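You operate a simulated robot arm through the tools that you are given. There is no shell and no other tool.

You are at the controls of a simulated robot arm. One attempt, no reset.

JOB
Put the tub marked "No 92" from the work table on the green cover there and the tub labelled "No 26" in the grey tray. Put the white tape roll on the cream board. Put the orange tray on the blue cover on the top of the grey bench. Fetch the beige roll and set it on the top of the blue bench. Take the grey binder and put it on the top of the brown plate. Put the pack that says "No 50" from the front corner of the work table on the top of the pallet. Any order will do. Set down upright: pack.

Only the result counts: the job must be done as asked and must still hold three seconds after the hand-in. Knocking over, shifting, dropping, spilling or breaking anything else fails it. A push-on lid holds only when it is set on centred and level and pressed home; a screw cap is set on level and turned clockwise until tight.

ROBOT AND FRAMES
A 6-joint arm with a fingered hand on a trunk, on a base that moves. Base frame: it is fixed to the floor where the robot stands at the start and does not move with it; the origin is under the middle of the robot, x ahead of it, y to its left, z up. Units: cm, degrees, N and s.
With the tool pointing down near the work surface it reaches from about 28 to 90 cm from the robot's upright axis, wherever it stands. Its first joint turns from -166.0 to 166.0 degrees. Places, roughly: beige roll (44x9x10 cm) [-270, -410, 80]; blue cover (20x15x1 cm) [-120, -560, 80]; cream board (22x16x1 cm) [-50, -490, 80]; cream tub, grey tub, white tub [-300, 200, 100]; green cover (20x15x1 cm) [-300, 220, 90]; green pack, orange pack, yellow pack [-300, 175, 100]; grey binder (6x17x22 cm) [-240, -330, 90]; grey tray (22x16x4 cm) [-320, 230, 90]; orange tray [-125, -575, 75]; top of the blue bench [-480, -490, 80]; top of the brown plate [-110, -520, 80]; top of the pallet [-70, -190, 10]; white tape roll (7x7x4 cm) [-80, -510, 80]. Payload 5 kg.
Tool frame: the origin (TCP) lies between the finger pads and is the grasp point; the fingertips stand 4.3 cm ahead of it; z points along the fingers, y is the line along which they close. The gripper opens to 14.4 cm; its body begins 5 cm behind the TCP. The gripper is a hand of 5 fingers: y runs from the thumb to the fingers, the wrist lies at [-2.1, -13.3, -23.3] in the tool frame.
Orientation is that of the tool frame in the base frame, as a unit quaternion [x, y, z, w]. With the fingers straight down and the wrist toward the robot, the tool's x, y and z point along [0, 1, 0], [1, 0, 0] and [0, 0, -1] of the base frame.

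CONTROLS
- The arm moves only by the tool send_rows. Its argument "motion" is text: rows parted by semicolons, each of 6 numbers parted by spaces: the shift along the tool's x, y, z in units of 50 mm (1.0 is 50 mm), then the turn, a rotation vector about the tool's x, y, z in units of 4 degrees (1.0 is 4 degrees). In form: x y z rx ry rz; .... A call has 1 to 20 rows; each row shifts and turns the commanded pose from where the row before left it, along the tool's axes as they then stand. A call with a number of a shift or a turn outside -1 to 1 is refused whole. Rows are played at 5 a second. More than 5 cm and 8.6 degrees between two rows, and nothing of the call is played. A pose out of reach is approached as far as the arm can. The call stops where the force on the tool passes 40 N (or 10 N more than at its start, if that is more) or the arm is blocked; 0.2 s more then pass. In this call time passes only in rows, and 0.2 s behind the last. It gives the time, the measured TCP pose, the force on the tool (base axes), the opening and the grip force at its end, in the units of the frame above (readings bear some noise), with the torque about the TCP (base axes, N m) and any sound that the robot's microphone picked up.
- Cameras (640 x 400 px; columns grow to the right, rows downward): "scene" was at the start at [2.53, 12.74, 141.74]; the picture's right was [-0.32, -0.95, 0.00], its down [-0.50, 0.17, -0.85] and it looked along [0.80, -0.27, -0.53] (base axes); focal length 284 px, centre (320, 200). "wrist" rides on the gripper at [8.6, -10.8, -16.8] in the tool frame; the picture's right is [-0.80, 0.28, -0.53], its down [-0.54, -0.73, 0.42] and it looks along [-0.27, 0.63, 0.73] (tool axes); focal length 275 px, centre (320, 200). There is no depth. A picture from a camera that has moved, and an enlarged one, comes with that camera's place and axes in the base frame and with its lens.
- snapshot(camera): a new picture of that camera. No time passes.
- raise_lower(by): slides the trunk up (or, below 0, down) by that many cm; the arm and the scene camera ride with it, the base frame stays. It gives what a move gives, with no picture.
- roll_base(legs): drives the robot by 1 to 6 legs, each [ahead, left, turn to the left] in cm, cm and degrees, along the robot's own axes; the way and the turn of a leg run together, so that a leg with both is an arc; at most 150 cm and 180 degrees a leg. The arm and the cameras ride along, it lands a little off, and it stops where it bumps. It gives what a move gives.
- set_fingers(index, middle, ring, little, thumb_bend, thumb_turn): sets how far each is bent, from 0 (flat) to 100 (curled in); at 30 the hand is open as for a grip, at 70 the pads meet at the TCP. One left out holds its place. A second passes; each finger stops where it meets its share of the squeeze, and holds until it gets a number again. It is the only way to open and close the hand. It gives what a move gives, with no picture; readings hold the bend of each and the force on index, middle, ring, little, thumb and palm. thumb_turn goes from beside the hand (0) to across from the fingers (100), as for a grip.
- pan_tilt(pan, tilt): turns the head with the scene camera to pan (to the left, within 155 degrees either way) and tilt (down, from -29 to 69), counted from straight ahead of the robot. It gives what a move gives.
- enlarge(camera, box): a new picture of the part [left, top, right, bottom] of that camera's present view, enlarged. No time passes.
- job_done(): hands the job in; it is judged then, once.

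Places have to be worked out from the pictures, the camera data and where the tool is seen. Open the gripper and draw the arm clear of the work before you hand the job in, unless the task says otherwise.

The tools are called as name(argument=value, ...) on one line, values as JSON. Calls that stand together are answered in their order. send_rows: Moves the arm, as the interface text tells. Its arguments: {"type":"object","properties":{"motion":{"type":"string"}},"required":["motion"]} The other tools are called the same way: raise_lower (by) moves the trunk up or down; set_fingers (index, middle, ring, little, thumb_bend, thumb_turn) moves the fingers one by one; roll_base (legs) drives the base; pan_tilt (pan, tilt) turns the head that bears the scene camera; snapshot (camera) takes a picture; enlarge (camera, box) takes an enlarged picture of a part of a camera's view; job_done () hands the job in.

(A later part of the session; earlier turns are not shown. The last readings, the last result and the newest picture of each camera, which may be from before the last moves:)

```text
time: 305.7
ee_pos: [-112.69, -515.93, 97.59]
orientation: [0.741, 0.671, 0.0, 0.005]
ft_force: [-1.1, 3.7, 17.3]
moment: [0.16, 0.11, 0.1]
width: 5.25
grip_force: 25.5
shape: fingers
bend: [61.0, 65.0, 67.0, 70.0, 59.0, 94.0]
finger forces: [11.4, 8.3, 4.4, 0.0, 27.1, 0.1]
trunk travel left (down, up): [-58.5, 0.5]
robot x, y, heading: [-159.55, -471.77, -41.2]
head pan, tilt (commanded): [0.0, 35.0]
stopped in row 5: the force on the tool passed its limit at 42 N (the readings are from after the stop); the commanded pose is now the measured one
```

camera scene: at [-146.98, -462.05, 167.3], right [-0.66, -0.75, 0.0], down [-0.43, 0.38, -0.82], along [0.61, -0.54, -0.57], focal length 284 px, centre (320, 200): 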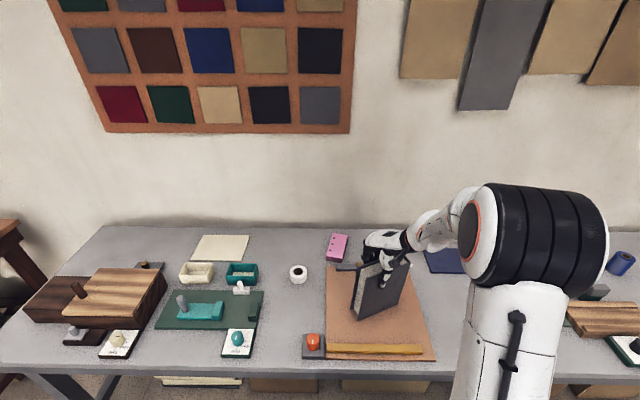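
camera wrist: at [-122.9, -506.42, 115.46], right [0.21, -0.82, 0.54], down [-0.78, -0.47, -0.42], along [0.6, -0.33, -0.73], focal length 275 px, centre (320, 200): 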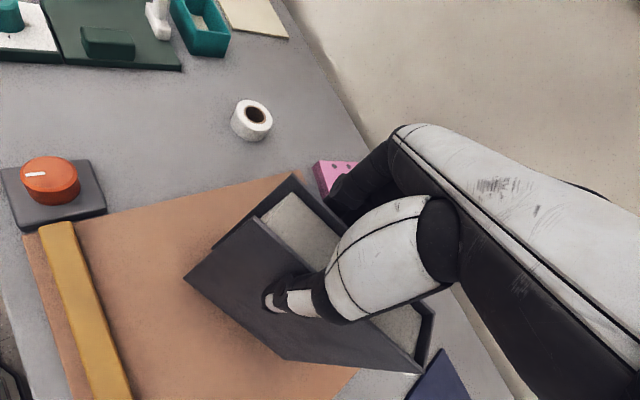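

Contact at z≈97.8 (trolley was lower than I assumed). I look at how the binder touches before releasing.

enlarge(camera="scene", box=[300, 220, 450, 370])

send_rows(motion="0 0 -0.03 0 0 0; 0 0 0 0 0 0")

```text
2.67 times, centred on (375, 295) of scene
camera zoom: at [-147.12, -461.86, 167.28], right [-0.66, -0.75, 0.0], down [-0.43, 0.38, -0.82], along [0.61, -0.54, -0.57], focal length 759 px, centre (173, -53)
```

zoom: 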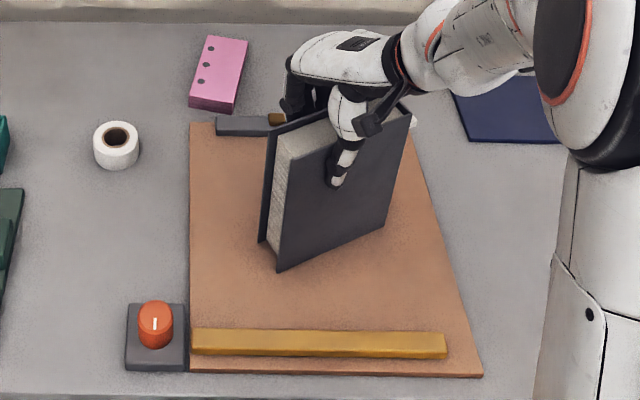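

```text
time: 306.3
ee_pos: [-112.78, -515.94, 97.49]
orientation: [0.74, 0.672, 0.0, 0.004]
ft_force: [1.2, 5.2, 16.1]
moment: [0.07, -0.16, 0.09]
width: 5.21
grip_force: 27.5
shape: fingers
bend: [61.0, 65.0, 67.0, 70.0, 59.0, 94.0]
finger forces: [12.4, 9.2, 5.0, 0.1, 26.5, 0.0]
trunk travel left (down, up): [-58.5, 0.5]
robot x, y, heading: [-159.4, -471.62, -41.4]
head pan, tilt (commanded): [0.0, 35.0]
```

The binder stands on the plate. I ease the pressure upward in small steps.

send_rows(motion="0 0 -0.03 0 0 0; 0 0 -0.03 0 0 0; 0 0 0 0 0 0")

```text
time: 307.1
ee_pos: [-112.78, -515.99, 97.66]
orientation: [0.74, 0.673, -0.001, 0.003]
ft_force: [2.6, 1.1, -0.9]
moment: [-0.16, -0.39, 0.14]
width: 5.22
grip_force: 26.6
shape: fingers
bend: [61.0, 65.0, 67.0, 70.0, 59.0, 94.0]
finger forces: [12.4, 8.9, 5.2, 0.1, 25.2, 0.0]
trunk travel left (down, up): [-58.5, 0.5]
robot x, y, heading: [-159.28, -472.26, -41.3]
head pan, tilt (commanded): [0.0, 35.0]
```

Nearly unloaded. I put back a light contact and then release slowly.

send_rows(motion="0 0 0.02 0 0 0; 0 0 0 0 0 0")

set_fingers(index=57, middle=58, ring=58, little=58, thumb_bend=56)

enlarge(camera="scene", box=[300, 220, 450, 370])

```text
time: 307.7
ee_pos: [-112.66, -516.0, 97.46]
orientation: [0.741, 0.672, -0.001, 0.004]
ft_force: [1.0, 1.3, 0.3]
moment: [-0.02, -0.22, 0.1]
width: 5.21
grip_force: 24.8
shape: fingers
bend: [61.0, 65.0, 67.0, 70.0, 59.0, 94.0]
finger forces: [11.9, 8.4, 4.8, 0.2, 24.8, 0.1]
trunk travel left (down, up): [-58.5, 0.5]
robot x, y, heading: [-159.52, -471.87, -41.2]
head pan, tilt (commanded): [0.0, 35.0]
```

```text
time: 308.7
ee_pos: [-112.74, -516.07, 97.68]
orientation: [0.74, 0.673, -0.001, 0.003]
ft_force: [-0.1, 0.0, -0.1]
moment: [-0.01, 0.01, -0.03]
width: 5.87
grip_force: 0.7
shape: fingers
bend: [56.0, 57.0, 57.0, 57.0, 55.0, 97.0]
finger forces: [0.4, 0.1, 0.0, 0.0, 1.0, 0.1]
trunk travel left (down, up): [-58.5, 0.5]
robot x, y, heading: [-159.07, -471.44, -41.4]
head pan, tilt (commanded): [0.0, 35.0]
```

```text
2.67 times, centred on (375, 295) of scene
camera zoom: at [-147.01, -462.01, 167.3], right [-0.66, -0.75, 0.0], down [-0.43, 0.38, -0.82], along [0.61, -0.54, -0.57], focal length 759 px, centre (173, -53)
```

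zoom: 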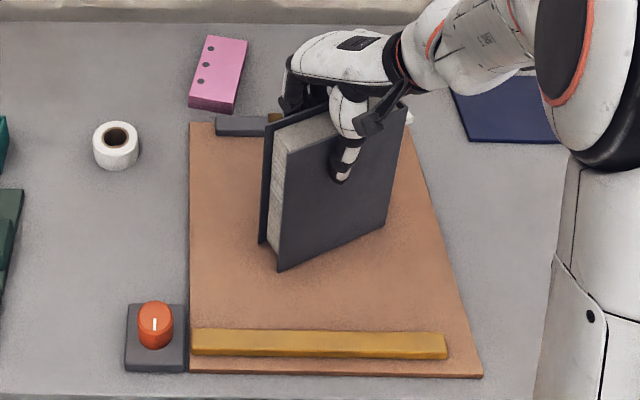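

It stands on its own. I open wider and rise straight up.

set_fingers(index=46, middle=46, ring=46, little=46, thumb_bend=46)

set_fingers(index=34, middle=34, ring=34, little=34, thumb_bend=34)

send_rows(motion="0 0 -0.3 0 0 0; 0 0 -0.6 0 0 0; 0 0 -0.8 0 0 0; 0 0 -0.8 0 0 0; 0 0 -0.8 0 0 0")

snapshot(camera="scene")

```text
time: 309.7
ee_pos: [-112.77, -516.06, 97.58]
orientation: [0.741, 0.672, 0.0, 0.003]
ft_force: [0.1, -0.3, -1.1]
moment: [0.02, 0.02, 0.01]
width: 9.32
grip_force: 0.0
shape: fingers
bend: [46.0, 46.0, 46.0, 46.0, 46.0, 97.0]
finger forces: [0.0, 0.0, 0.0, 0.1, 0.0, 0.1]
trunk travel left (down, up): [-58.5, 0.5]
robot x, y, heading: [-159.32, -471.78, -40.7]
head pan, tilt (commanded): [0.0, 35.0]
```

```text
time: 310.7
ee_pos: [-112.68, -516.08, 97.65]
orientation: [0.74, 0.673, -0.001, 0.004]
ft_force: [0.0, 1.5, -0.1]
moment: [0.01, -0.01, 0.0]
width: 13.51
grip_force: 0.1
shape: fingers
bend: [34.0, 34.0, 34.0, 34.0, 34.0, 97.0]
finger forces: [0.0, 0.1, 0.0, 0.1, 0.0, 0.1]
trunk travel left (down, up): [-58.5, 0.5]
robot x, y, heading: [-159.51, -471.94, -41.3]
head pan, tilt (commanded): [0.0, 35.0]
```

```text
time: 311.9
ee_pos: [-112.86, -515.62, 114.02]
orientation: [0.74, 0.673, 0.0, 0.003]
ft_force: [-0.2, 0.1, -0.2]
moment: [-0.02, 0.02, 0.03]
width: 13.55
grip_force: 0.0
shape: fingers
bend: [34.0, 34.0, 34.0, 34.0, 34.0, 97.0]
finger forces: [0.0, 0.1, 0.0, 0.1, 0.0, 0.0]
trunk travel left (down, up): [-58.5, 0.5]
robot x, y, heading: [-159.67, -471.87, -41.3]
head pan, tilt (commanded): [0.0, 35.0]
```

```text
taken
camera scene: at [-147.04, -461.97, 167.29], right [-0.66, -0.75, 0.0], down [-0.43, 0.38, -0.82], along [0.61, -0.54, -0.57], focal length 284 px, centre (320, 200)
```

scene: 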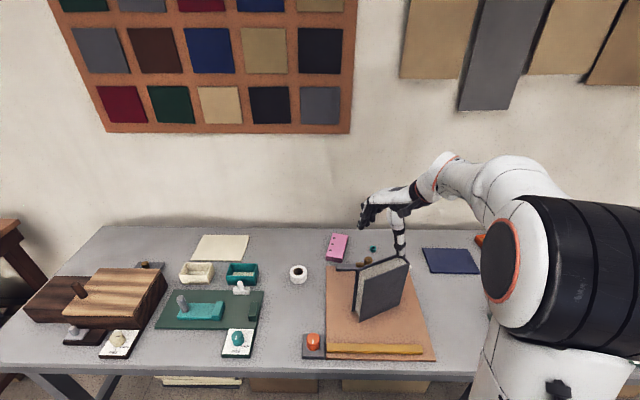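

The binder stands on the brown plate. Next the tape roll: measured at ≈(-83.8,-506.4), cream board centre ≈(-48.8,-490.5). I rotate the hand back in line and shift the base left/ahead.

send_rows(motion="0 0 -0.5 0 0 0; 0 0 0 0 0 1; 0 0 0 0 0 1; 0 0 0 0 0 1; 0 0 0 0 0 1; 0 0 0 0 0 1; 0 0 0 0 0 1; 0 0 0 0 0 1; 0 0 0 0 0 1; 0 0 0 0 0 1; 0 -0.7 0 0 0 0; 0 -0.7 0 0 0 0; 0 -0.7 0 0 0 0")

roll_base(legs=[[0, 52.6, 0], [7, 0, 0]])

snapshot(camera="scene")

snapshot(camera="wrist")

```text
time: 314.7
ee_pos: [-120.56, -508.84, 116.44]
orientation: [0.912, 0.41, 0.0, 0.005]
ft_force: [0.9, 0.1, -0.4]
moment: [-0.04, 0.01, -0.01]
width: 13.58
grip_force: 0.0
shape: fingers
bend: [34.0, 34.0, 34.0, 34.0, 34.0, 97.0]
finger forces: [0.0, 0.0, 0.1, 0.0, 0.0, 0.1]
trunk travel left (down, up): [-58.5, 0.5]
robot x, y, heading: [-159.62, -471.7, -41.6]
head pan, tilt (commanded): [0.0, 35.0]
```

```text
time: 318.4
ee_pos: [-80.67, -474.45, 116.39]
orientation: [0.914, 0.405, 0.0, 0.002]
ft_force: [0.0, 0.0, -0.6]
moment: [0.02, 0.05, 0.01]
width: 13.56
grip_force: 0.1
shape: fingers
bend: [34.0, 34.0, 34.0, 34.0, 34.0, 97.0]
finger forces: [0.1, 0.0, 0.0, 0.1, 0.0, 0.0]
trunk travel left (down, up): [-58.5, 0.5]
robot x, y, heading: [-119.35, -437.21, -42.3]
head pan, tilt (commanded): [0.0, 35.0]
```

```text
taken
camera scene: at [-106.6, -427.38, 167.29], right [-0.67, -0.74, 0.0], down [-0.43, 0.38, -0.82], along [0.61, -0.55, -0.57], focal length 284 px, centre (320, 200)
```

scene: 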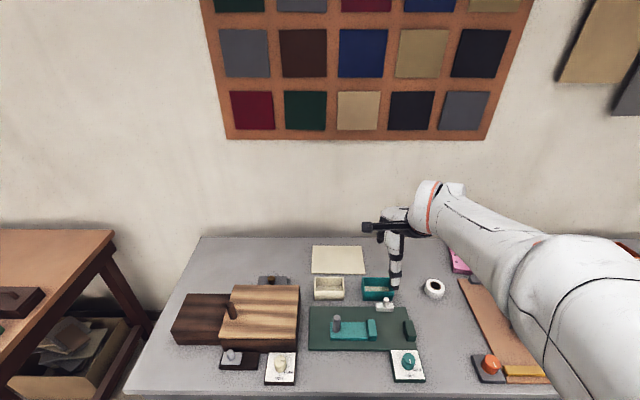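

```text
taken
camera wrist: at [-82.93, -460.68, 133.05], right [-0.32, -0.78, 0.54], down [-0.9, 0.08, -0.43], along [0.29, -0.62, -0.73], focal length 275 px, centre (320, 200)
```

wrist: 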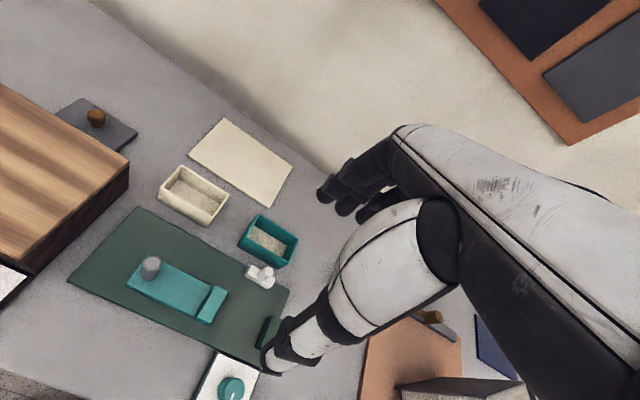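

I zoom to re-measure the tape roll and board from here.

enlarge(camera="scene", box=[300, 235, 460, 315])

```text
4.00 times, centred on (380, 275) of scene
camera zoom: at [-106.6, -427.38, 167.29], right [-0.67, -0.74, 0.0], down [-0.43, 0.38, -0.82], along [0.61, -0.55, -0.57], focal length 1138 px, centre (80, -100)
```

zoom: 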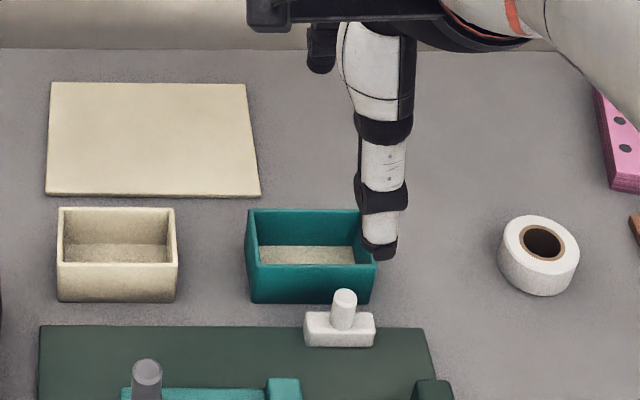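

Tape roll ≈(-85.0,-506.2), board centre ≈(-48.5,-490.3). I move over the tape and descend to z≈95 to check.

send_rows(motion="-0.754 0.517 0 0 0 0; -0.754 0.517 0 0 0 0; -0.754 0.517 0 0 0 0; -0.754 0.517 0 0 0 0; -0.754 0.517 0 0 0 0; -0.754 0.517 0 0 0 0; -0.754 0.517 0 0 0 0; 0 0 0.9 0 0 0; 0 0 0.9 0 0 0; 0 0 0.9 0 0 0; 0 0 0.9 0 0 0; 0 0 0.6 0 0 0")

snapshot(camera="wrist")

enlarge(camera="scene", box=[380, 230, 500, 320])

```text
time: 321.0
ee_pos: [-84.92, -506.27, 95.35]
orientation: [0.914, 0.406, -0.001, 0.004]
ft_force: [-0.1, -0.4, 0.5]
moment: [0.0, 0.03, -0.02]
width: 13.57
grip_force: 0.1
shape: fingers
bend: [34.0, 34.0, 34.0, 34.0, 34.0, 98.0]
finger forces: [0.1, 0.0, 0.0, 0.1, 0.1, 0.0]
trunk travel left (down, up): [-58.5, 0.5]
robot x, y, heading: [-119.67, -437.24, -42.1]
head pan, tilt (commanded): [0.0, 35.0]
```

```text
taken
camera wrist: at [-87.09, -492.46, 112.13], right [-0.32, -0.78, 0.54], down [-0.9, 0.08, -0.43], along [0.29, -0.62, -0.73], focal length 275 px, centre (320, 200)
```

wrist: 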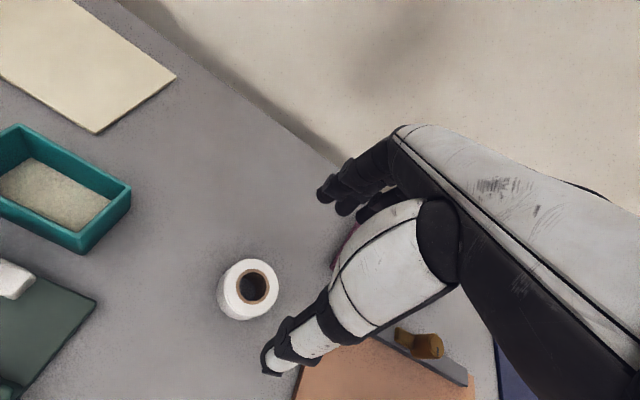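

```text
4.44 times, centred on (440, 275) of scene
camera zoom: at [-106.67, -427.36, 167.3], right [-0.67, -0.74, 0.0], down [-0.43, 0.38, -0.82], along [0.61, -0.55, -0.57], focal length 1264 px, centre (-213, -133)
```

zoom: 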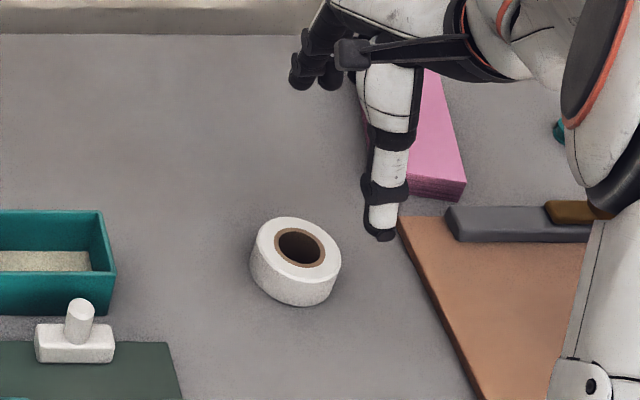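

Tape centre is +0.8 cm in tool x. I correct and descend until the fingertips are just above the bench.

send_rows(motion="0.16 -0.03 0 0 0 0; 0 0 0.9 0 0 0; 0 0 0.9 0 0 0; 0 0 0.6 0 0 0; 0 0 0.4 0 0 0; 0 0 0 0 0 0")

snapshot(camera="wrist")

enlarge(camera="scene", box=[380, 230, 500, 320])

```text
time: 322.4
ee_pos: [-84.48, -505.69, 81.32]
orientation: [0.914, 0.406, 0.0, 0.004]
ft_force: [0.7, -0.1, -0.6]
moment: [0.02, 0.01, 0.02]
width: 13.55
grip_force: 0.1
shape: fingers
bend: [34.0, 34.0, 34.0, 34.0, 34.0, 98.0]
finger forces: [0.0, 0.0, 0.0, 0.1, 0.0, 0.0]
trunk travel left (down, up): [-58.5, 0.5]
robot x, y, heading: [-119.24, -437.01, -41.8]
head pan, tilt (commanded): [0.0, 35.0]
```

```text
taken
camera wrist: at [-86.85, -491.94, 98.1], right [-0.32, -0.78, 0.54], down [-0.9, 0.08, -0.43], along [0.29, -0.62, -0.73], focal length 275 px, centre (320, 200)
```

wrist: 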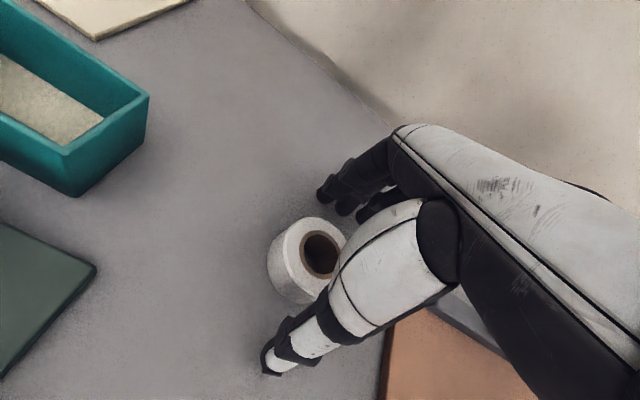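

```text
4.44 times, centred on (440, 275) of scene
camera zoom: at [-106.69, -427.31, 167.3], right [-0.67, -0.74, 0.0], down [-0.43, 0.38, -0.82], along [0.61, -0.55, -0.57], focal length 1264 px, centre (-213, -133)
```

zoom: 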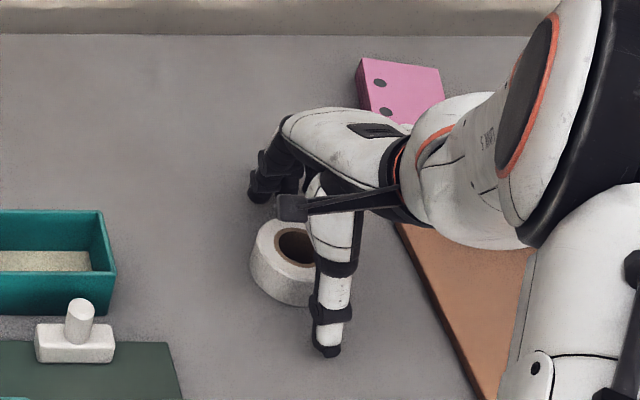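

Wrist view confirms the tape is centred between thumb and index. I pinch it with index and thumb.

set_fingers(index=48, thumb_bend=48)

set_fingers(index=62, thumb_bend=62)

snapshot(camera="wrist")

```text
time: 323.4
ee_pos: [-84.66, -505.61, 81.34]
orientation: [0.914, 0.405, -0.001, 0.003]
ft_force: [-0.7, -0.6, -1.0]
moment: [-0.02, 0.0, -0.03]
width: 8.66
grip_force: 0.1
shape: fingers
bend: [48.0, 34.0, 34.0, 34.0, 48.0, 98.0]
finger forces: [0.0, 0.1, 0.0, 0.0, 0.0, 0.0]
trunk travel left (down, up): [-58.5, 0.5]
robot x, y, heading: [-119.22, -437.34, -42.1]
head pan, tilt (commanded): [0.0, 35.0]
```

```text
time: 324.4
ee_pos: [-84.53, -505.69, 81.44]
orientation: [0.914, 0.406, 0.001, 0.002]
ft_force: [-0.6, -0.3, -0.3]
moment: [-0.02, -0.01, 0.01]
width: 6.73
grip_force: 10.0
shape: fingers
bend: [53.0, 34.0, 34.0, 34.0, 55.0, 97.0]
finger forces: [10.0, 0.1, 0.0, 0.1, 10.2, 0.1]
trunk travel left (down, up): [-58.5, 0.5]
robot x, y, heading: [-119.54, -436.72, -42.0]
head pan, tilt (commanded): [0.0, 35.0]
```

```text
taken
camera wrist: at [-86.85, -491.93, 98.12], right [-0.32, -0.78, 0.54], down [-0.9, 0.08, -0.43], along [0.29, -0.62, -0.73], focal length 275 px, centre (320, 200)
```

wrist: 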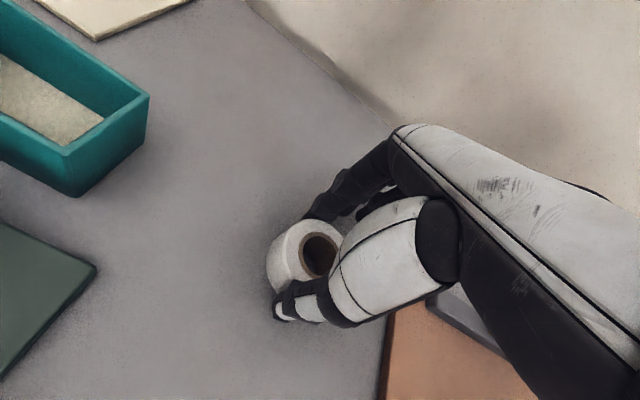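

Held at 10 N each. I give it another moment to firm up and lift 5 cm to check.

set_fingers(index=65, thumb_bend=65)

send_rows(motion="0 0 -0.3 0 0 0; 0 0 -0.7 0 0 0; 0 0 0 0 0 0")

snapshot(camera="wrist")

enlarge(camera="scene", box=[380, 230, 500, 320])

```text
time: 325.4
ee_pos: [-84.57, -505.62, 81.31]
orientation: [0.914, 0.406, 0.0, 0.003]
ft_force: [-0.7, -0.1, -0.7]
moment: [-0.02, -0.01, -0.03]
width: 6.66
grip_force: 12.4
shape: fingers
bend: [53.0, 34.0, 34.0, 34.0, 57.0, 97.0]
finger forces: [11.9, 0.0, 0.1, 0.0, 12.3, 0.1]
trunk travel left (down, up): [-58.5, 0.5]
robot x, y, heading: [-119.0, -437.14, -42.2]
head pan, tilt (commanded): [0.0, 35.0]
```

```text
time: 326.2
ee_pos: [-84.61, -505.59, 86.26]
orientation: [0.914, 0.406, 0.0, 0.003]
ft_force: [-0.1, -0.5, 0.1]
moment: [-0.02, 0.0, -0.03]
width: 6.69
grip_force: 11.6
shape: fingers
bend: [53.0, 34.0, 34.0, 34.0, 57.0, 97.0]
finger forces: [11.9, 0.1, 0.0, 0.0, 12.3, 0.0]
trunk travel left (down, up): [-58.5, 0.5]
robot x, y, heading: [-119.08, -436.68, -42.3]
head pan, tilt (commanded): [0.0, 35.0]
```

```text
taken
camera wrist: at [-86.93, -491.77, 103.15], right [-0.33, -0.78, 0.54], down [-0.9, 0.08, -0.43], along [0.29, -0.62, -0.73], focal length 275 px, centre (320, 200)
```

wrist: 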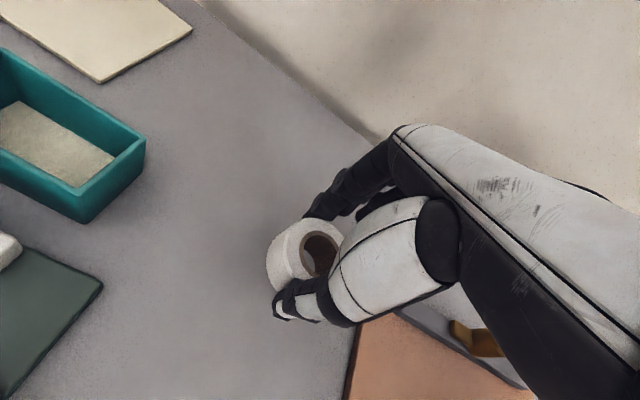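

```text
4.44 times, centred on (440, 275) of scene
camera zoom: at [-106.69, -427.29, 167.29], right [-0.67, -0.74, 0.0], down [-0.43, 0.38, -0.82], along [0.61, -0.55, -0.57], focal length 1264 px, centre (-213, -133)
```

zoom: 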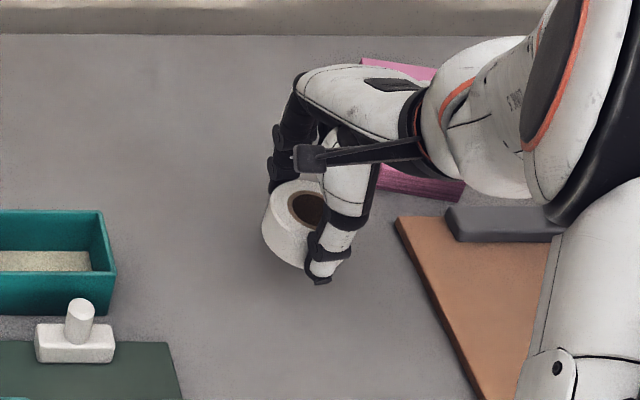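

Lifted. I raise to z≈94 and carry it over the cream board.

send_rows(motion="0 0 -0.8 0 0 0; 0 0 -0.8 0 0 0; 0.786 0.367 0 0 0 0; 0.786 0.367 0 0 0 0; 0.786 0.367 0 0 0 0; 0.786 0.367 0 0 0 0; 0.786 0.367 0 0 0 0; 0.786 0.367 0 0 0 0; 0.786 0.367 0 0 0 0; 0.786 0.367 0 0 0 0; 0.786 0.367 0 0 0 0; 0 0 0 0 0 0")

snapshot(camera="wrist")

enlarge(camera="scene", box=[280, 200, 440, 310])

```text
time: 328.8
ee_pos: [-48.35, -490.32, 94.67]
orientation: [0.914, 0.405, 0.0, 0.003]
ft_force: [0.6, 1.0, -0.1]
moment: [-0.01, 0.04, -0.03]
width: 6.65
grip_force: 12.6
shape: fingers
bend: [53.0, 34.0, 34.0, 34.0, 57.0, 97.0]
finger forces: [11.8, 0.0, 0.0, 0.0, 12.1, 0.0]
trunk travel left (down, up): [-58.5, 0.5]
robot x, y, heading: [-119.21, -437.26, -42.3]
head pan, tilt (commanded): [0.0, 35.0]
```

```text
taken
camera wrist: at [-50.64, -476.54, 111.29], right [-0.33, -0.78, 0.54], down [-0.9, 0.08, -0.43], along [0.29, -0.62, -0.73], focal length 275 px, centre (320, 200)
```

wrist: 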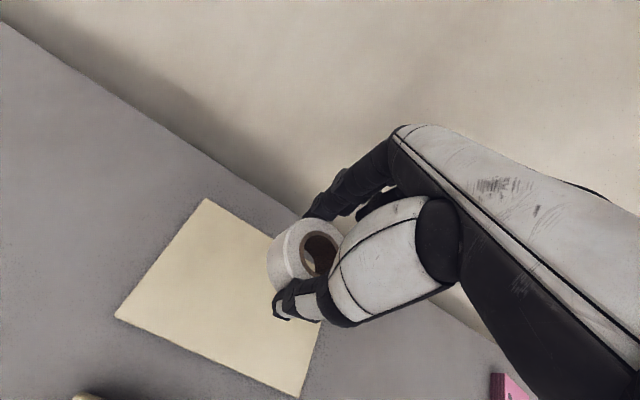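

```text
3.64 times, centred on (360, 255) of scene
camera zoom: at [-106.66, -427.29, 167.3], right [-0.67, -0.74, 0.0], down [-0.43, 0.38, -0.82], along [0.61, -0.55, -0.57], focal length 1035 px, centre (174, 0)
```

zoom: 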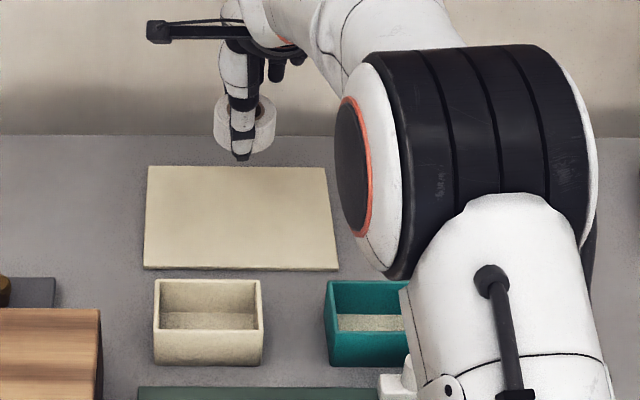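

The spot under the tape is near the board's centre. I lower to just above it, then finely until contact.

send_rows(motion="0 0 0.8 0 0 0; 0 0 0.8 0 0 0; 0 0 0.55 0 0 0; 0 0 0 0 0 0")

send_rows(motion="0 0 0.06 0 0 0; 0 0 0.06 0 0 0; 0 0 0 0 0 0")

snapshot(camera="wrist")

```text
time: 329.8
ee_pos: [-48.55, -490.56, 83.54]
orientation: [0.914, 0.406, 0.001, 0.004]
ft_force: [-0.1, 0.5, -0.7]
moment: [0.02, 0.01, 0.01]
width: 6.67
grip_force: 12.3
shape: fingers
bend: [53.0, 34.0, 34.0, 34.0, 57.0, 97.0]
finger forces: [11.7, 0.0, 0.0, 0.0, 11.9, 0.1]
trunk travel left (down, up): [-58.5, 0.5]
robot x, y, heading: [-119.27, -436.9, -42.1]
head pan, tilt (commanded): [0.0, 35.0]
```

```text
time: 330.6
ee_pos: [-48.49, -490.57, 83.16]
orientation: [0.914, 0.407, 0.0, 0.003]
ft_force: [-0.4, -0.8, -0.1]
moment: [0.02, 0.03, 0.02]
width: 6.65
grip_force: 12.2
shape: fingers
bend: [53.0, 34.0, 34.0, 34.0, 57.0, 97.0]
finger forces: [11.6, 0.0, 0.0, 0.1, 12.0, 0.0]
trunk travel left (down, up): [-58.5, 0.5]
robot x, y, heading: [-119.43, -437.04, -42.1]
head pan, tilt (commanded): [0.0, 35.0]
```

```text
taken
camera wrist: at [-50.77, -476.77, 99.87], right [-0.32, -0.78, 0.54], down [-0.9, 0.08, -0.43], along [0.29, -0.62, -0.73], focal length 275 px, centre (320, 200)
```

wrist: 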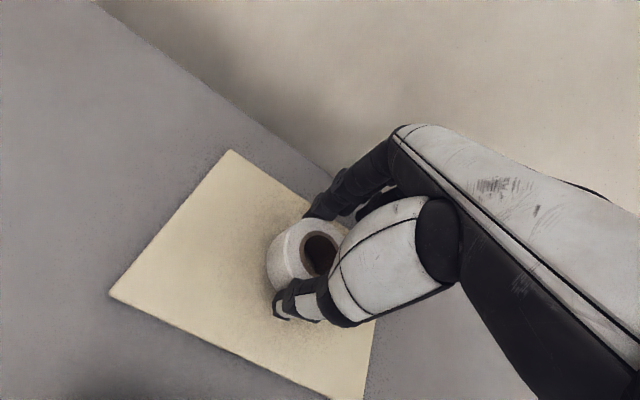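

No contact yet. I continue down in 3 mm steps.

send_rows(motion="0 0 0.06 0 0 0; 0 0 0.06 0 0 0; 0 0 0.04 0 0 0; 0 0 0 0 0 0")

```text
time: 331.6
ee_pos: [-48.53, -490.32, 82.31]
orientation: [0.914, 0.406, -0.001, 0.005]
ft_force: [-0.5, 0.8, 0.0]
moment: [0.0, -0.01, 0.0]
width: 6.67
grip_force: 12.0
shape: fingers
bend: [53.0, 34.0, 34.0, 34.0, 57.0, 97.0]
finger forces: [11.7, 0.0, 0.0, 0.0, 12.0, 0.0]
trunk travel left (down, up): [-58.5, 0.5]
robot x, y, heading: [-119.15, -437.31, -41.9]
head pan, tilt (commanded): [0.0, 35.0]
```

send_rows(motion="0 0 0.04 0 0 0; 0 0 0.04 0 0 0; 0 0 0 0 0 0")

enlarge(camera="wrist", box=[220, 180, 400, 340])

```text
time: 332.4
ee_pos: [-48.49, -490.45, 82.08]
orientation: [0.914, 0.406, 0.001, 0.004]
ft_force: [-0.6, 1.7, 7.2]
moment: [0.07, -0.06, 0.03]
width: 6.66
grip_force: 12.4
shape: fingers
bend: [53.0, 34.0, 34.0, 34.0, 57.0, 97.0]
finger forces: [12.0, 0.0, 0.0, 0.1, 12.8, 0.0]
trunk travel left (down, up): [-58.5, 0.5]
robot x, y, heading: [-119.09, -437.28, -42.2]
head pan, tilt (commanded): [0.0, 35.0]
```

```text
2.50 times, centred on (310, 260) of wrist
camera zoom: at [-50.74, -476.71, 98.84], right [-0.33, -0.78, 0.54], down [-0.9, 0.08, -0.43], along [0.29, -0.62, -0.73], focal length 688 px, centre (345, 50)
```

zoom: 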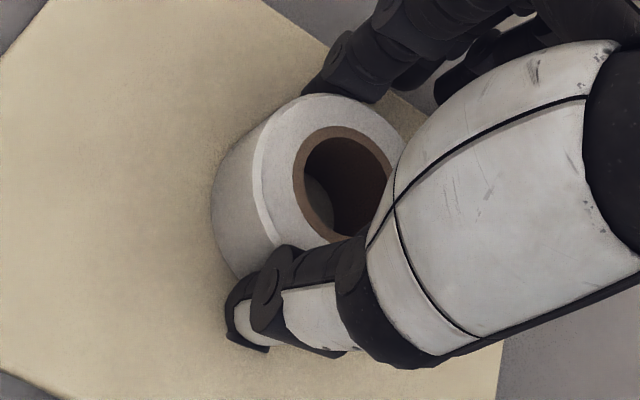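

Contact (7 N up). I release with a small opening, then wider, and rise.

set_fingers(index=48, thumb_bend=50)

set_fingers(index=34, thumb_bend=36)

send_rows(motion="0 0 -0.4 0 0 0; 0 0 -0.8 0 0 0; 0 0 -0.8 0 0 0; 0 0 -0.8 0 0 0; 0 0 -0.8 0 0 0")

snapshot(camera="wrist")

snapshot(camera="scene")

```text
time: 333.4
ee_pos: [-48.46, -490.43, 81.94]
orientation: [0.914, 0.406, 0.001, 0.002]
ft_force: [0.1, 0.3, -0.4]
moment: [0.01, -0.01, -0.02]
width: 8.19
grip_force: 0.0
shape: fingers
bend: [48.0, 34.0, 34.0, 34.0, 50.0, 97.0]
finger forces: [0.0, 0.1, 0.0, 0.0, 0.0, 0.0]
trunk travel left (down, up): [-58.5, 0.5]
robot x, y, heading: [-119.18, -437.09, -42.3]
head pan, tilt (commanded): [0.0, 35.0]
```

```text
time: 334.4
ee_pos: [-48.51, -490.46, 81.99]
orientation: [0.914, 0.407, 0.0, 0.002]
ft_force: [-0.1, 0.1, -0.2]
moment: [-0.04, 0.03, -0.01]
width: 13.19
grip_force: 0.0
shape: fingers
bend: [34.0, 34.0, 34.0, 34.0, 36.0, 97.0]
finger forces: [0.1, 0.1, 0.0, 0.0, 0.0, 0.0]
trunk travel left (down, up): [-58.5, 0.5]
robot x, y, heading: [-119.06, -436.85, -42.1]
head pan, tilt (commanded): [0.0, 35.0]
```

```text
time: 335.6
ee_pos: [-48.67, -490.37, 99.97]
orientation: [0.914, 0.406, 0.001, 0.003]
ft_force: [-0.6, 1.2, -0.7]
moment: [-0.02, -0.04, -0.04]
width: 13.2
grip_force: 0.1
shape: fingers
bend: [34.0, 34.0, 34.0, 34.0, 36.0, 97.0]
finger forces: [0.0, 0.0, 0.0, 0.0, 0.1, 0.1]
trunk travel left (down, up): [-58.5, 0.5]
robot x, y, heading: [-119.08, -436.85, -41.9]
head pan, tilt (commanded): [0.0, 35.0]
```

```text
taken
camera wrist: at [-50.95, -476.56, 116.75], right [-0.32, -0.78, 0.54], down [-0.9, 0.08, -0.43], along [0.29, -0.62, -0.73], focal length 275 px, centre (320, 200)
```

wrist: 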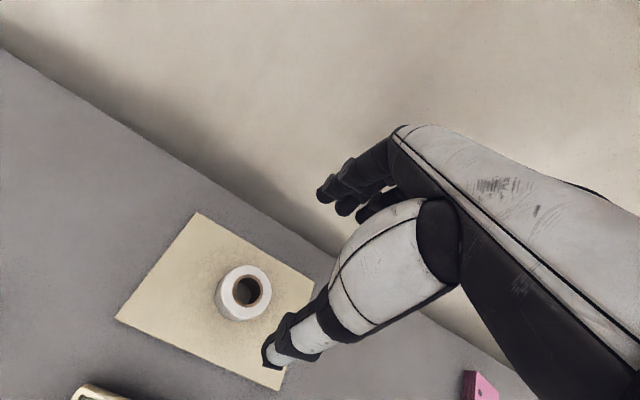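

```text
taken
camera scene: at [-106.74, -427.25, 167.29], right [-0.67, -0.74, 0.0], down [-0.43, 0.38, -0.82], along [0.61, -0.55, -0.57], focal length 284 px, centre (320, 200)
```

scene: 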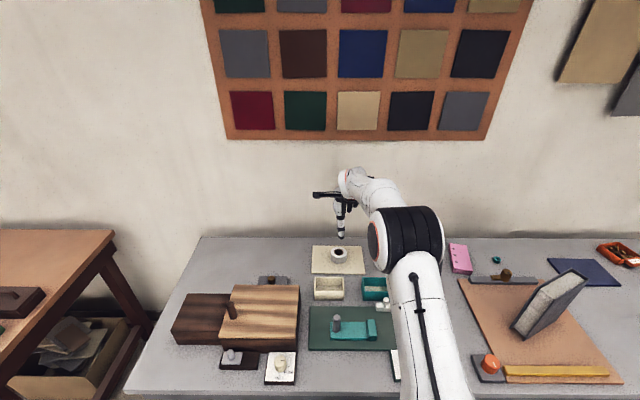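

Tape sits flat on the cream board. I zoom on the binder to make sure it is still standing.

enlarge(camera="scene", box=[450, 230, 640, 390])

```text
2.50 times, centred on (545, 310) of scene
camera zoom: at [-106.74, -427.25, 167.29], right [-0.67, -0.74, 0.0], down [-0.43, 0.38, -0.82], along [0.61, -0.55, -0.57], focal length 711 px, centre (-242, -75)
```

zoom: 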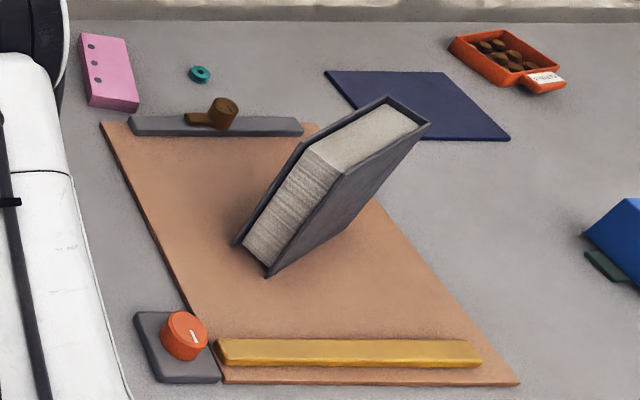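

All stable. Next the orange tray: ≈10×8.5 cm, centre ≈(-128,-582), blue cover centre ≈(-120.7,-559.6). I raise and retract the arm, then shift the base right 108 cm along the bench.

send_rows(motion="0 -0.6 -0.7 0 0 0; 0 -0.6 -0.7 0 0 0; 0 -0.6 -0.7 0 0 0; 0 -0.8 -0.4 0 0 0; 0 -0.8 -0.4 0 0 0; 0 -0.9 0 0 0 0; 0 -0.9 0 0 0 0; 0 -0.9 0 0 0 0; 0 -0.9 0 0 0 0; 0 -0.9 0 0 0 0")

roll_base(legs=[[-6, 0, 0], [0, -108, 0]])

snapshot(camera="scene")

pan_tilt(pan=0, tilt=68)

snapshot(camera="scene")

```text
time: 337.8
ee_pos: [-77.98, -463.91, 114.37]
orientation: [0.914, 0.406, 0.002, 0.004]
ft_force: [-0.4, -0.1, 0.1]
moment: [-0.02, 0.02, 0.0]
width: 13.21
grip_force: 0.1
shape: fingers
bend: [34.0, 34.0, 34.0, 34.0, 36.0, 97.0]
finger forces: [0.0, 0.0, 0.0, 0.0, 0.1, 0.1]
trunk travel left (down, up): [-58.5, 0.5]
robot x, y, heading: [-119.26, -437.0, -41.8]
head pan, tilt (commanded): [0.0, 35.0]
```

```text
time: 343.9
ee_pos: [-154.27, -540.63, 114.12]
orientation: [0.912, 0.411, 0.001, 0.004]
ft_force: [0.3, -0.2, 0.5]
moment: [0.03, 0.01, 0.01]
width: 13.22
grip_force: 0.1
shape: fingers
bend: [34.0, 34.0, 34.0, 34.0, 36.0, 97.0]
finger forces: [0.0, 0.0, 0.0, 0.0, 0.0, 0.0]
trunk travel left (down, up): [-58.5, 0.5]
robot x, y, heading: [-196.1, -514.68, -41.3]
head pan, tilt (commanded): [0.0, 35.0]
```

```text
taken
camera scene: at [-183.56, -504.42, 167.3], right [-0.66, -0.75, 0.0], down [-0.43, 0.38, -0.82], along [0.62, -0.54, -0.57], focal length 284 px, centre (320, 200)
```

scene: 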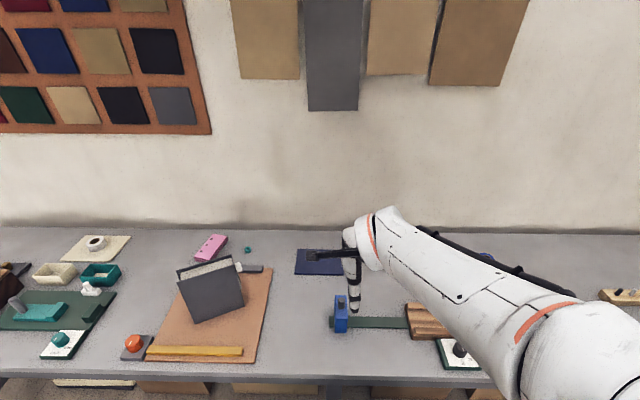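

```text
time: 344.9
ee_pos: [-154.29, -540.54, 114.22]
orientation: [0.912, 0.411, 0.001, 0.003]
ft_force: [-0.2, -0.7, -0.1]
moment: [-0.02, -0.01, 0.01]
width: 13.19
grip_force: 0.0
shape: fingers
bend: [34.0, 34.0, 34.0, 34.0, 36.0, 97.0]
finger forces: [0.0, 0.0, 0.1, 0.1, 0.0, 0.0]
trunk travel left (down, up): [-58.5, 0.5]
robot x, y, heading: [-196.48, -514.21, -41.4]
head pan, tilt (commanded): [0.0, 68.0]
```

```text
taken
camera scene: at [-185.88, -502.35, 163.01], right [-0.66, -0.75, 0.0], down [-0.7, 0.61, -0.38], along [0.28, -0.25, -0.93], focal length 284 px, centre (320, 200)
```

scene: 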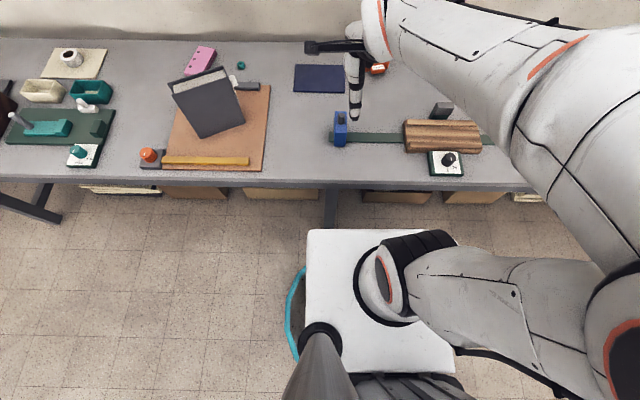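

The tray is hidden behind my arm. I move 5 cm closer and bring the hand toward it at z≈108 to view it with the wrist camera.

roll_base(legs=[[5, 0, 0]])

send_rows(motion="-0.3 0.9 0.1 0 0 0; -0.3 0.9 0.1 0 0 0; -0.3 0.9 0.1 0 0 0; -0.3 0.9 0.15 0 0 0; -0.3 0.9 0.15 0 0 0; -0.3 0.9 0.15 0 0 0; -0.3 0.9 0.15 0 0 0")

snapshot(camera="wrist")

pan_tilt(pan=0, tilt=40)

snapshot(camera="scene")

```text
time: 345.8
ee_pos: [-150.46, -543.96, 114.21]
orientation: [0.911, 0.412, 0.001, 0.003]
ft_force: [0.5, -0.2, -0.5]
moment: [0.03, 0.03, 0.04]
width: 13.21
grip_force: 0.1
shape: fingers
bend: [34.0, 34.0, 34.0, 34.0, 36.0, 97.0]
finger forces: [0.0, 0.0, 0.1, 0.0, 0.1, 0.1]
trunk travel left (down, up): [-58.5, 0.5]
robot x, y, heading: [-192.08, -517.38, -41.0]
head pan, tilt (commanded): [0.0, 68.0]
```

```text
time: 347.4
ee_pos: [-133.74, -572.82, 110.04]
orientation: [0.911, 0.412, 0.001, 0.002]
ft_force: [0.2, -0.3, -0.1]
moment: [0.01, 0.0, 0.02]
width: 13.21
grip_force: 0.0
shape: fingers
bend: [34.0, 34.0, 34.0, 34.0, 36.0, 97.0]
finger forces: [0.1, 0.1, 0.0, 0.0, 0.1, 0.1]
trunk travel left (down, up): [-58.5, 0.5]
robot x, y, heading: [-192.36, -517.4, -41.3]
head pan, tilt (commanded): [0.0, 68.0]
```

```text
taken
camera wrist: at [-136.19, -559.06, 126.82], right [-0.31, -0.78, 0.54], down [-0.9, 0.07, -0.43], along [0.3, -0.62, -0.73], focal length 275 px, centre (320, 200)
```

wrist: 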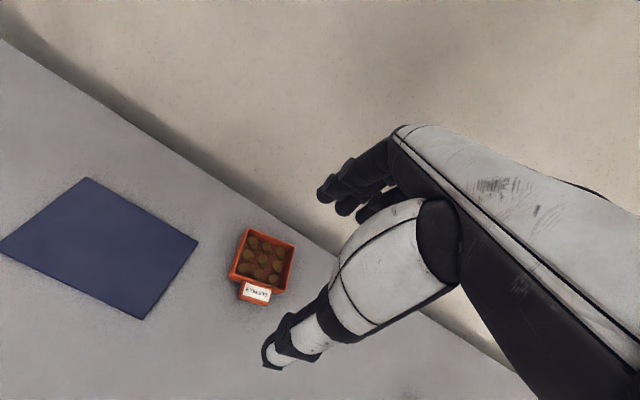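

```text
time: 348.4
ee_pos: [-133.84, -572.69, 110.07]
orientation: [0.911, 0.412, 0.001, 0.002]
ft_force: [0.3, -0.1, -0.1]
moment: [0.02, 0.03, -0.02]
width: 13.25
grip_force: 0.0
shape: fingers
bend: [34.0, 34.0, 34.0, 34.0, 36.0, 97.0]
finger forces: [0.1, 0.1, 0.1, 0.0, 0.0, 0.0]
trunk travel left (down, up): [-58.5, 0.5]
robot x, y, heading: [-192.18, -517.46, -41.3]
head pan, tilt (commanded): [0.0, 40.0]
```

```text
taken
camera scene: at [-180.07, -507.46, 166.53], right [-0.66, -0.75, 0.0], down [-0.48, 0.42, -0.77], along [0.58, -0.5, -0.64], focal length 284 px, centre (320, 200)
```

scene: 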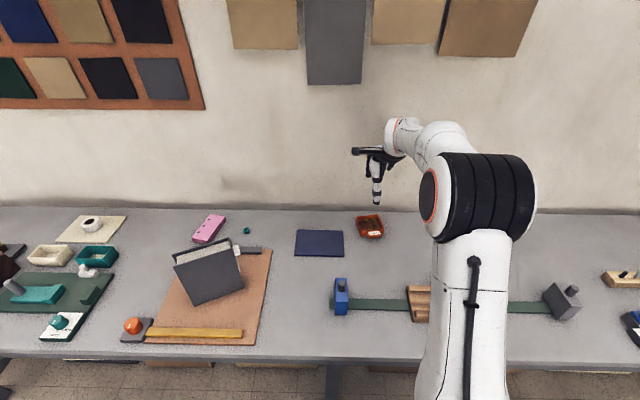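

enlarge(camera="wrist", box=[200, 210, 320, 320])

enlarge(camera="scene", box=[280, 190, 420, 270])

```text
3.64 times, centred on (260, 265) of wrist
camera zoom: at [-136.28, -558.94, 126.9], right [-0.31, -0.78, 0.54], down [-0.9, 0.07, -0.43], along [0.3, -0.62, -0.73], focal length 1001 px, centre (538, -36)
```

zoom: 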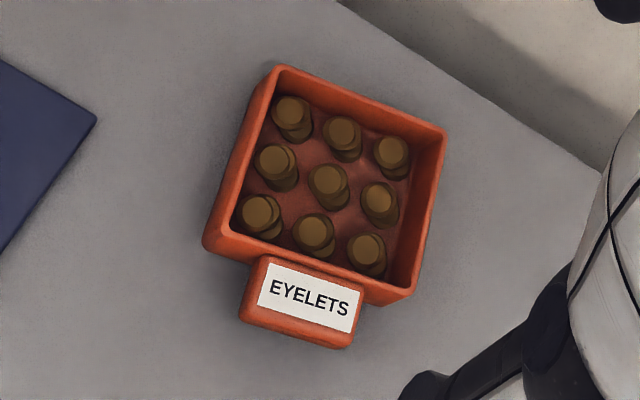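

```text
4.57 times, centred on (350, 230) of scene
camera zoom: at [-180.07, -507.46, 166.53], right [-0.66, -0.75, 0.0], down [-0.48, 0.42, -0.77], along [0.58, -0.5, -0.64], focal length 1301 px, centre (183, 63)
```

zoom: 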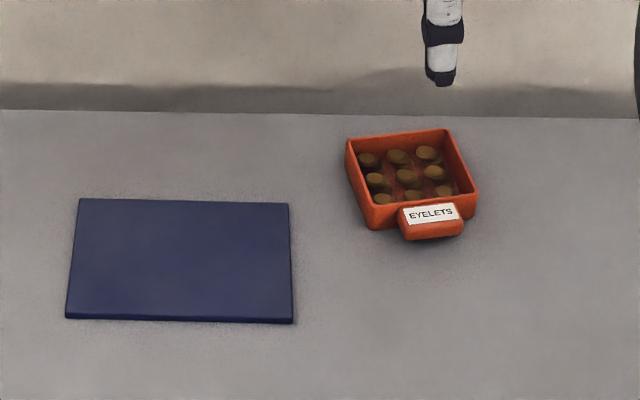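

The tray is 9.8×9 cm with a label lug on its near side; I'll grip lug-to-far-wall (12 cm). I align the hand's yaw (+8.8°), move over it and lower to z≈92 for a check.

set_fingers(index=29, middle=29, ring=29, little=29, thumb_bend=29)

send_rows(motion="0 0 0 0 0 -1; 0 0 0 0 0 -1; 0 0 0 0 0 -0.2; -0.287 0.587 0 0 0 0; -0.287 0.587 0 0 0 0; -0.287 0.587 0 0 0 0; 0 0 0.9 0 0 0; 0 0 0.9 0 0 0; 0 0 0.9 0 0 0; 0 0 0.9 0 0 0")

snapshot(camera="wrist")

enlarge(camera="scene", box=[310, 160, 450, 270])

```text
time: 349.4
ee_pos: [-133.71, -572.64, 110.17]
orientation: [0.911, 0.411, 0.0, 0.003]
ft_force: [0.6, -0.1, 0.9]
moment: [0.01, -0.01, -0.02]
width: 15.61
grip_force: 0.1
shape: fingers
bend: [28.0, 28.0, 28.0, 28.0, 28.0, 97.0]
finger forces: [0.0, 0.0, 0.1, 0.0, 0.0, 0.0]
trunk travel left (down, up): [-58.5, 0.5]
robot x, y, heading: [-192.43, -517.48, -41.4]
head pan, tilt (commanded): [0.0, 40.0]
```

```text
time: 351.6
ee_pos: [-128.62, -581.33, 92.12]
orientation: [0.877, 0.48, 0.0, 0.003]
ft_force: [0.4, -1.0, 1.4]
moment: [0.01, 0.04, 0.03]
width: 15.62
grip_force: 0.1
shape: fingers
bend: [28.0, 28.0, 28.0, 28.0, 28.0, 97.0]
finger forces: [0.0, 0.1, 0.0, 0.0, 0.0, 0.1]
trunk travel left (down, up): [-58.5, 0.5]
robot x, y, heading: [-192.72, -517.25, -41.3]
head pan, tilt (commanded): [0.0, 40.0]
```

```text
taken
camera wrist: at [-133.09, -568.14, 108.85], right [-0.19, -0.82, 0.54], down [-0.9, -0.07, -0.43], along [0.39, -0.57, -0.73], focal length 275 px, centre (320, 200)
```

wrist: 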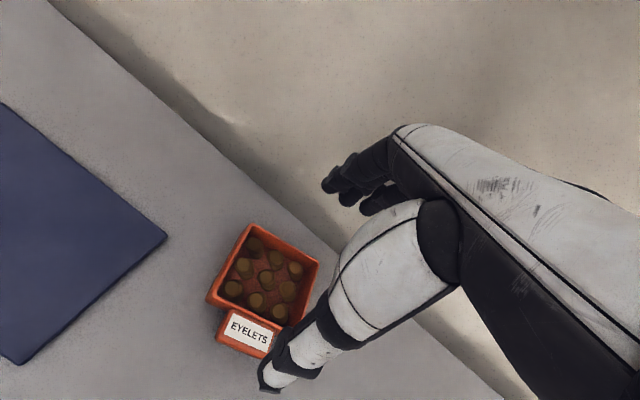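

```text
3.64 times, centred on (380, 215) of scene
camera zoom: at [-180.03, -507.51, 166.54], right [-0.66, -0.75, 0.0], down [-0.48, 0.42, -0.77], along [0.58, -0.51, -0.64], focal length 1035 px, centre (102, 146)
```

zoom: 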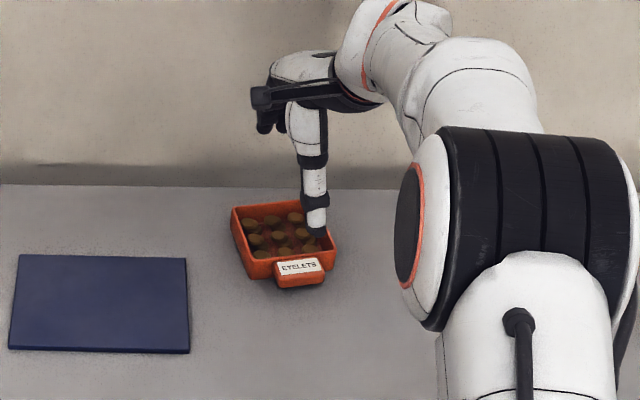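

I zoom the wrist view to fix the tray's offset from the hand.

enlarge(camera="wrist", box=[190, 210, 340, 370])

```text
2.50 times, centred on (265, 290) of wrist
camera zoom: at [-133.09, -568.14, 108.85], right [-0.19, -0.82, 0.54], down [-0.9, -0.07, -0.43], along [0.39, -0.57, -0.73], focal length 688 px, centre (458, -25)
```

zoom: 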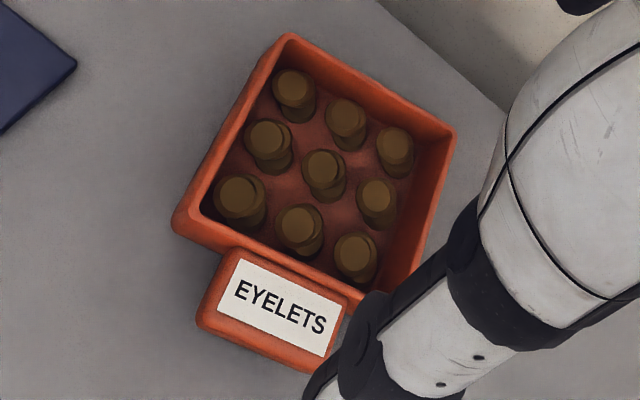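

Offsets as planned; I shift −0.4 cm in y to centre between lug and far wall, and lower to z≈81.

send_rows(motion="0 -0.08 0.4 0 0 0; 0 0 0.6 0 0 0; 0 0 0.6 0 0 0; 0 0 0.4 0 0 0; 0 0 0.2 0 0 0; 0 0 0 0 0 0")

snapshot(camera="wrist")

enlarge(camera="scene", box=[310, 160, 450, 270])

```text
time: 352.9
ee_pos: [-129.0, -580.9, 80.93]
orientation: [0.877, 0.48, -0.001, 0.003]
ft_force: [0.0, 0.0, 0.9]
moment: [0.04, -0.04, 0.0]
width: 15.6
grip_force: 0.1
shape: fingers
bend: [28.0, 28.0, 28.0, 28.0, 28.0, 97.0]
finger forces: [0.1, 0.0, 0.0, 0.0, 0.0, 0.1]
trunk travel left (down, up): [-58.5, 0.5]
robot x, y, heading: [-192.37, -517.44, -41.5]
head pan, tilt (commanded): [0.0, 40.0]
```

```text
taken
camera wrist: at [-133.48, -567.7, 97.65], right [-0.19, -0.82, 0.54], down [-0.9, -0.07, -0.43], along [0.39, -0.57, -0.73], focal length 275 px, centre (320, 200)
```

wrist: 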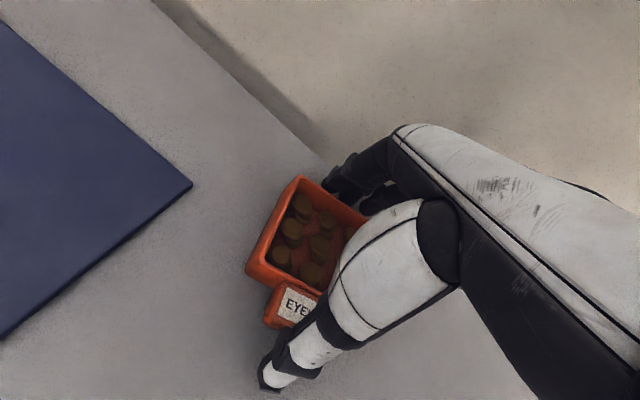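

```text
3.64 times, centred on (380, 215) of scene
camera zoom: at [-180.07, -507.46, 166.54], right [-0.66, -0.75, 0.0], down [-0.48, 0.42, -0.77], along [0.58, -0.51, -0.64], focal length 1035 px, centre (102, 146)
```

zoom: 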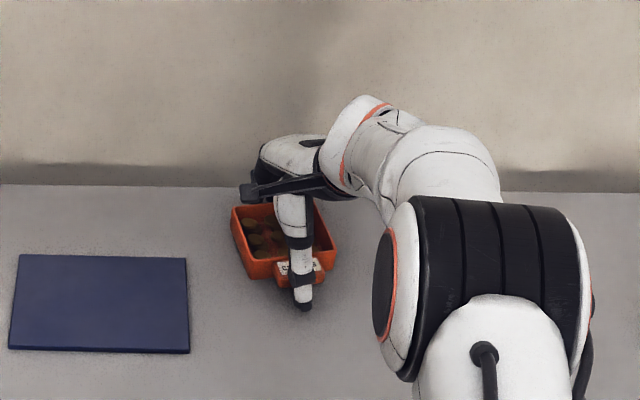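

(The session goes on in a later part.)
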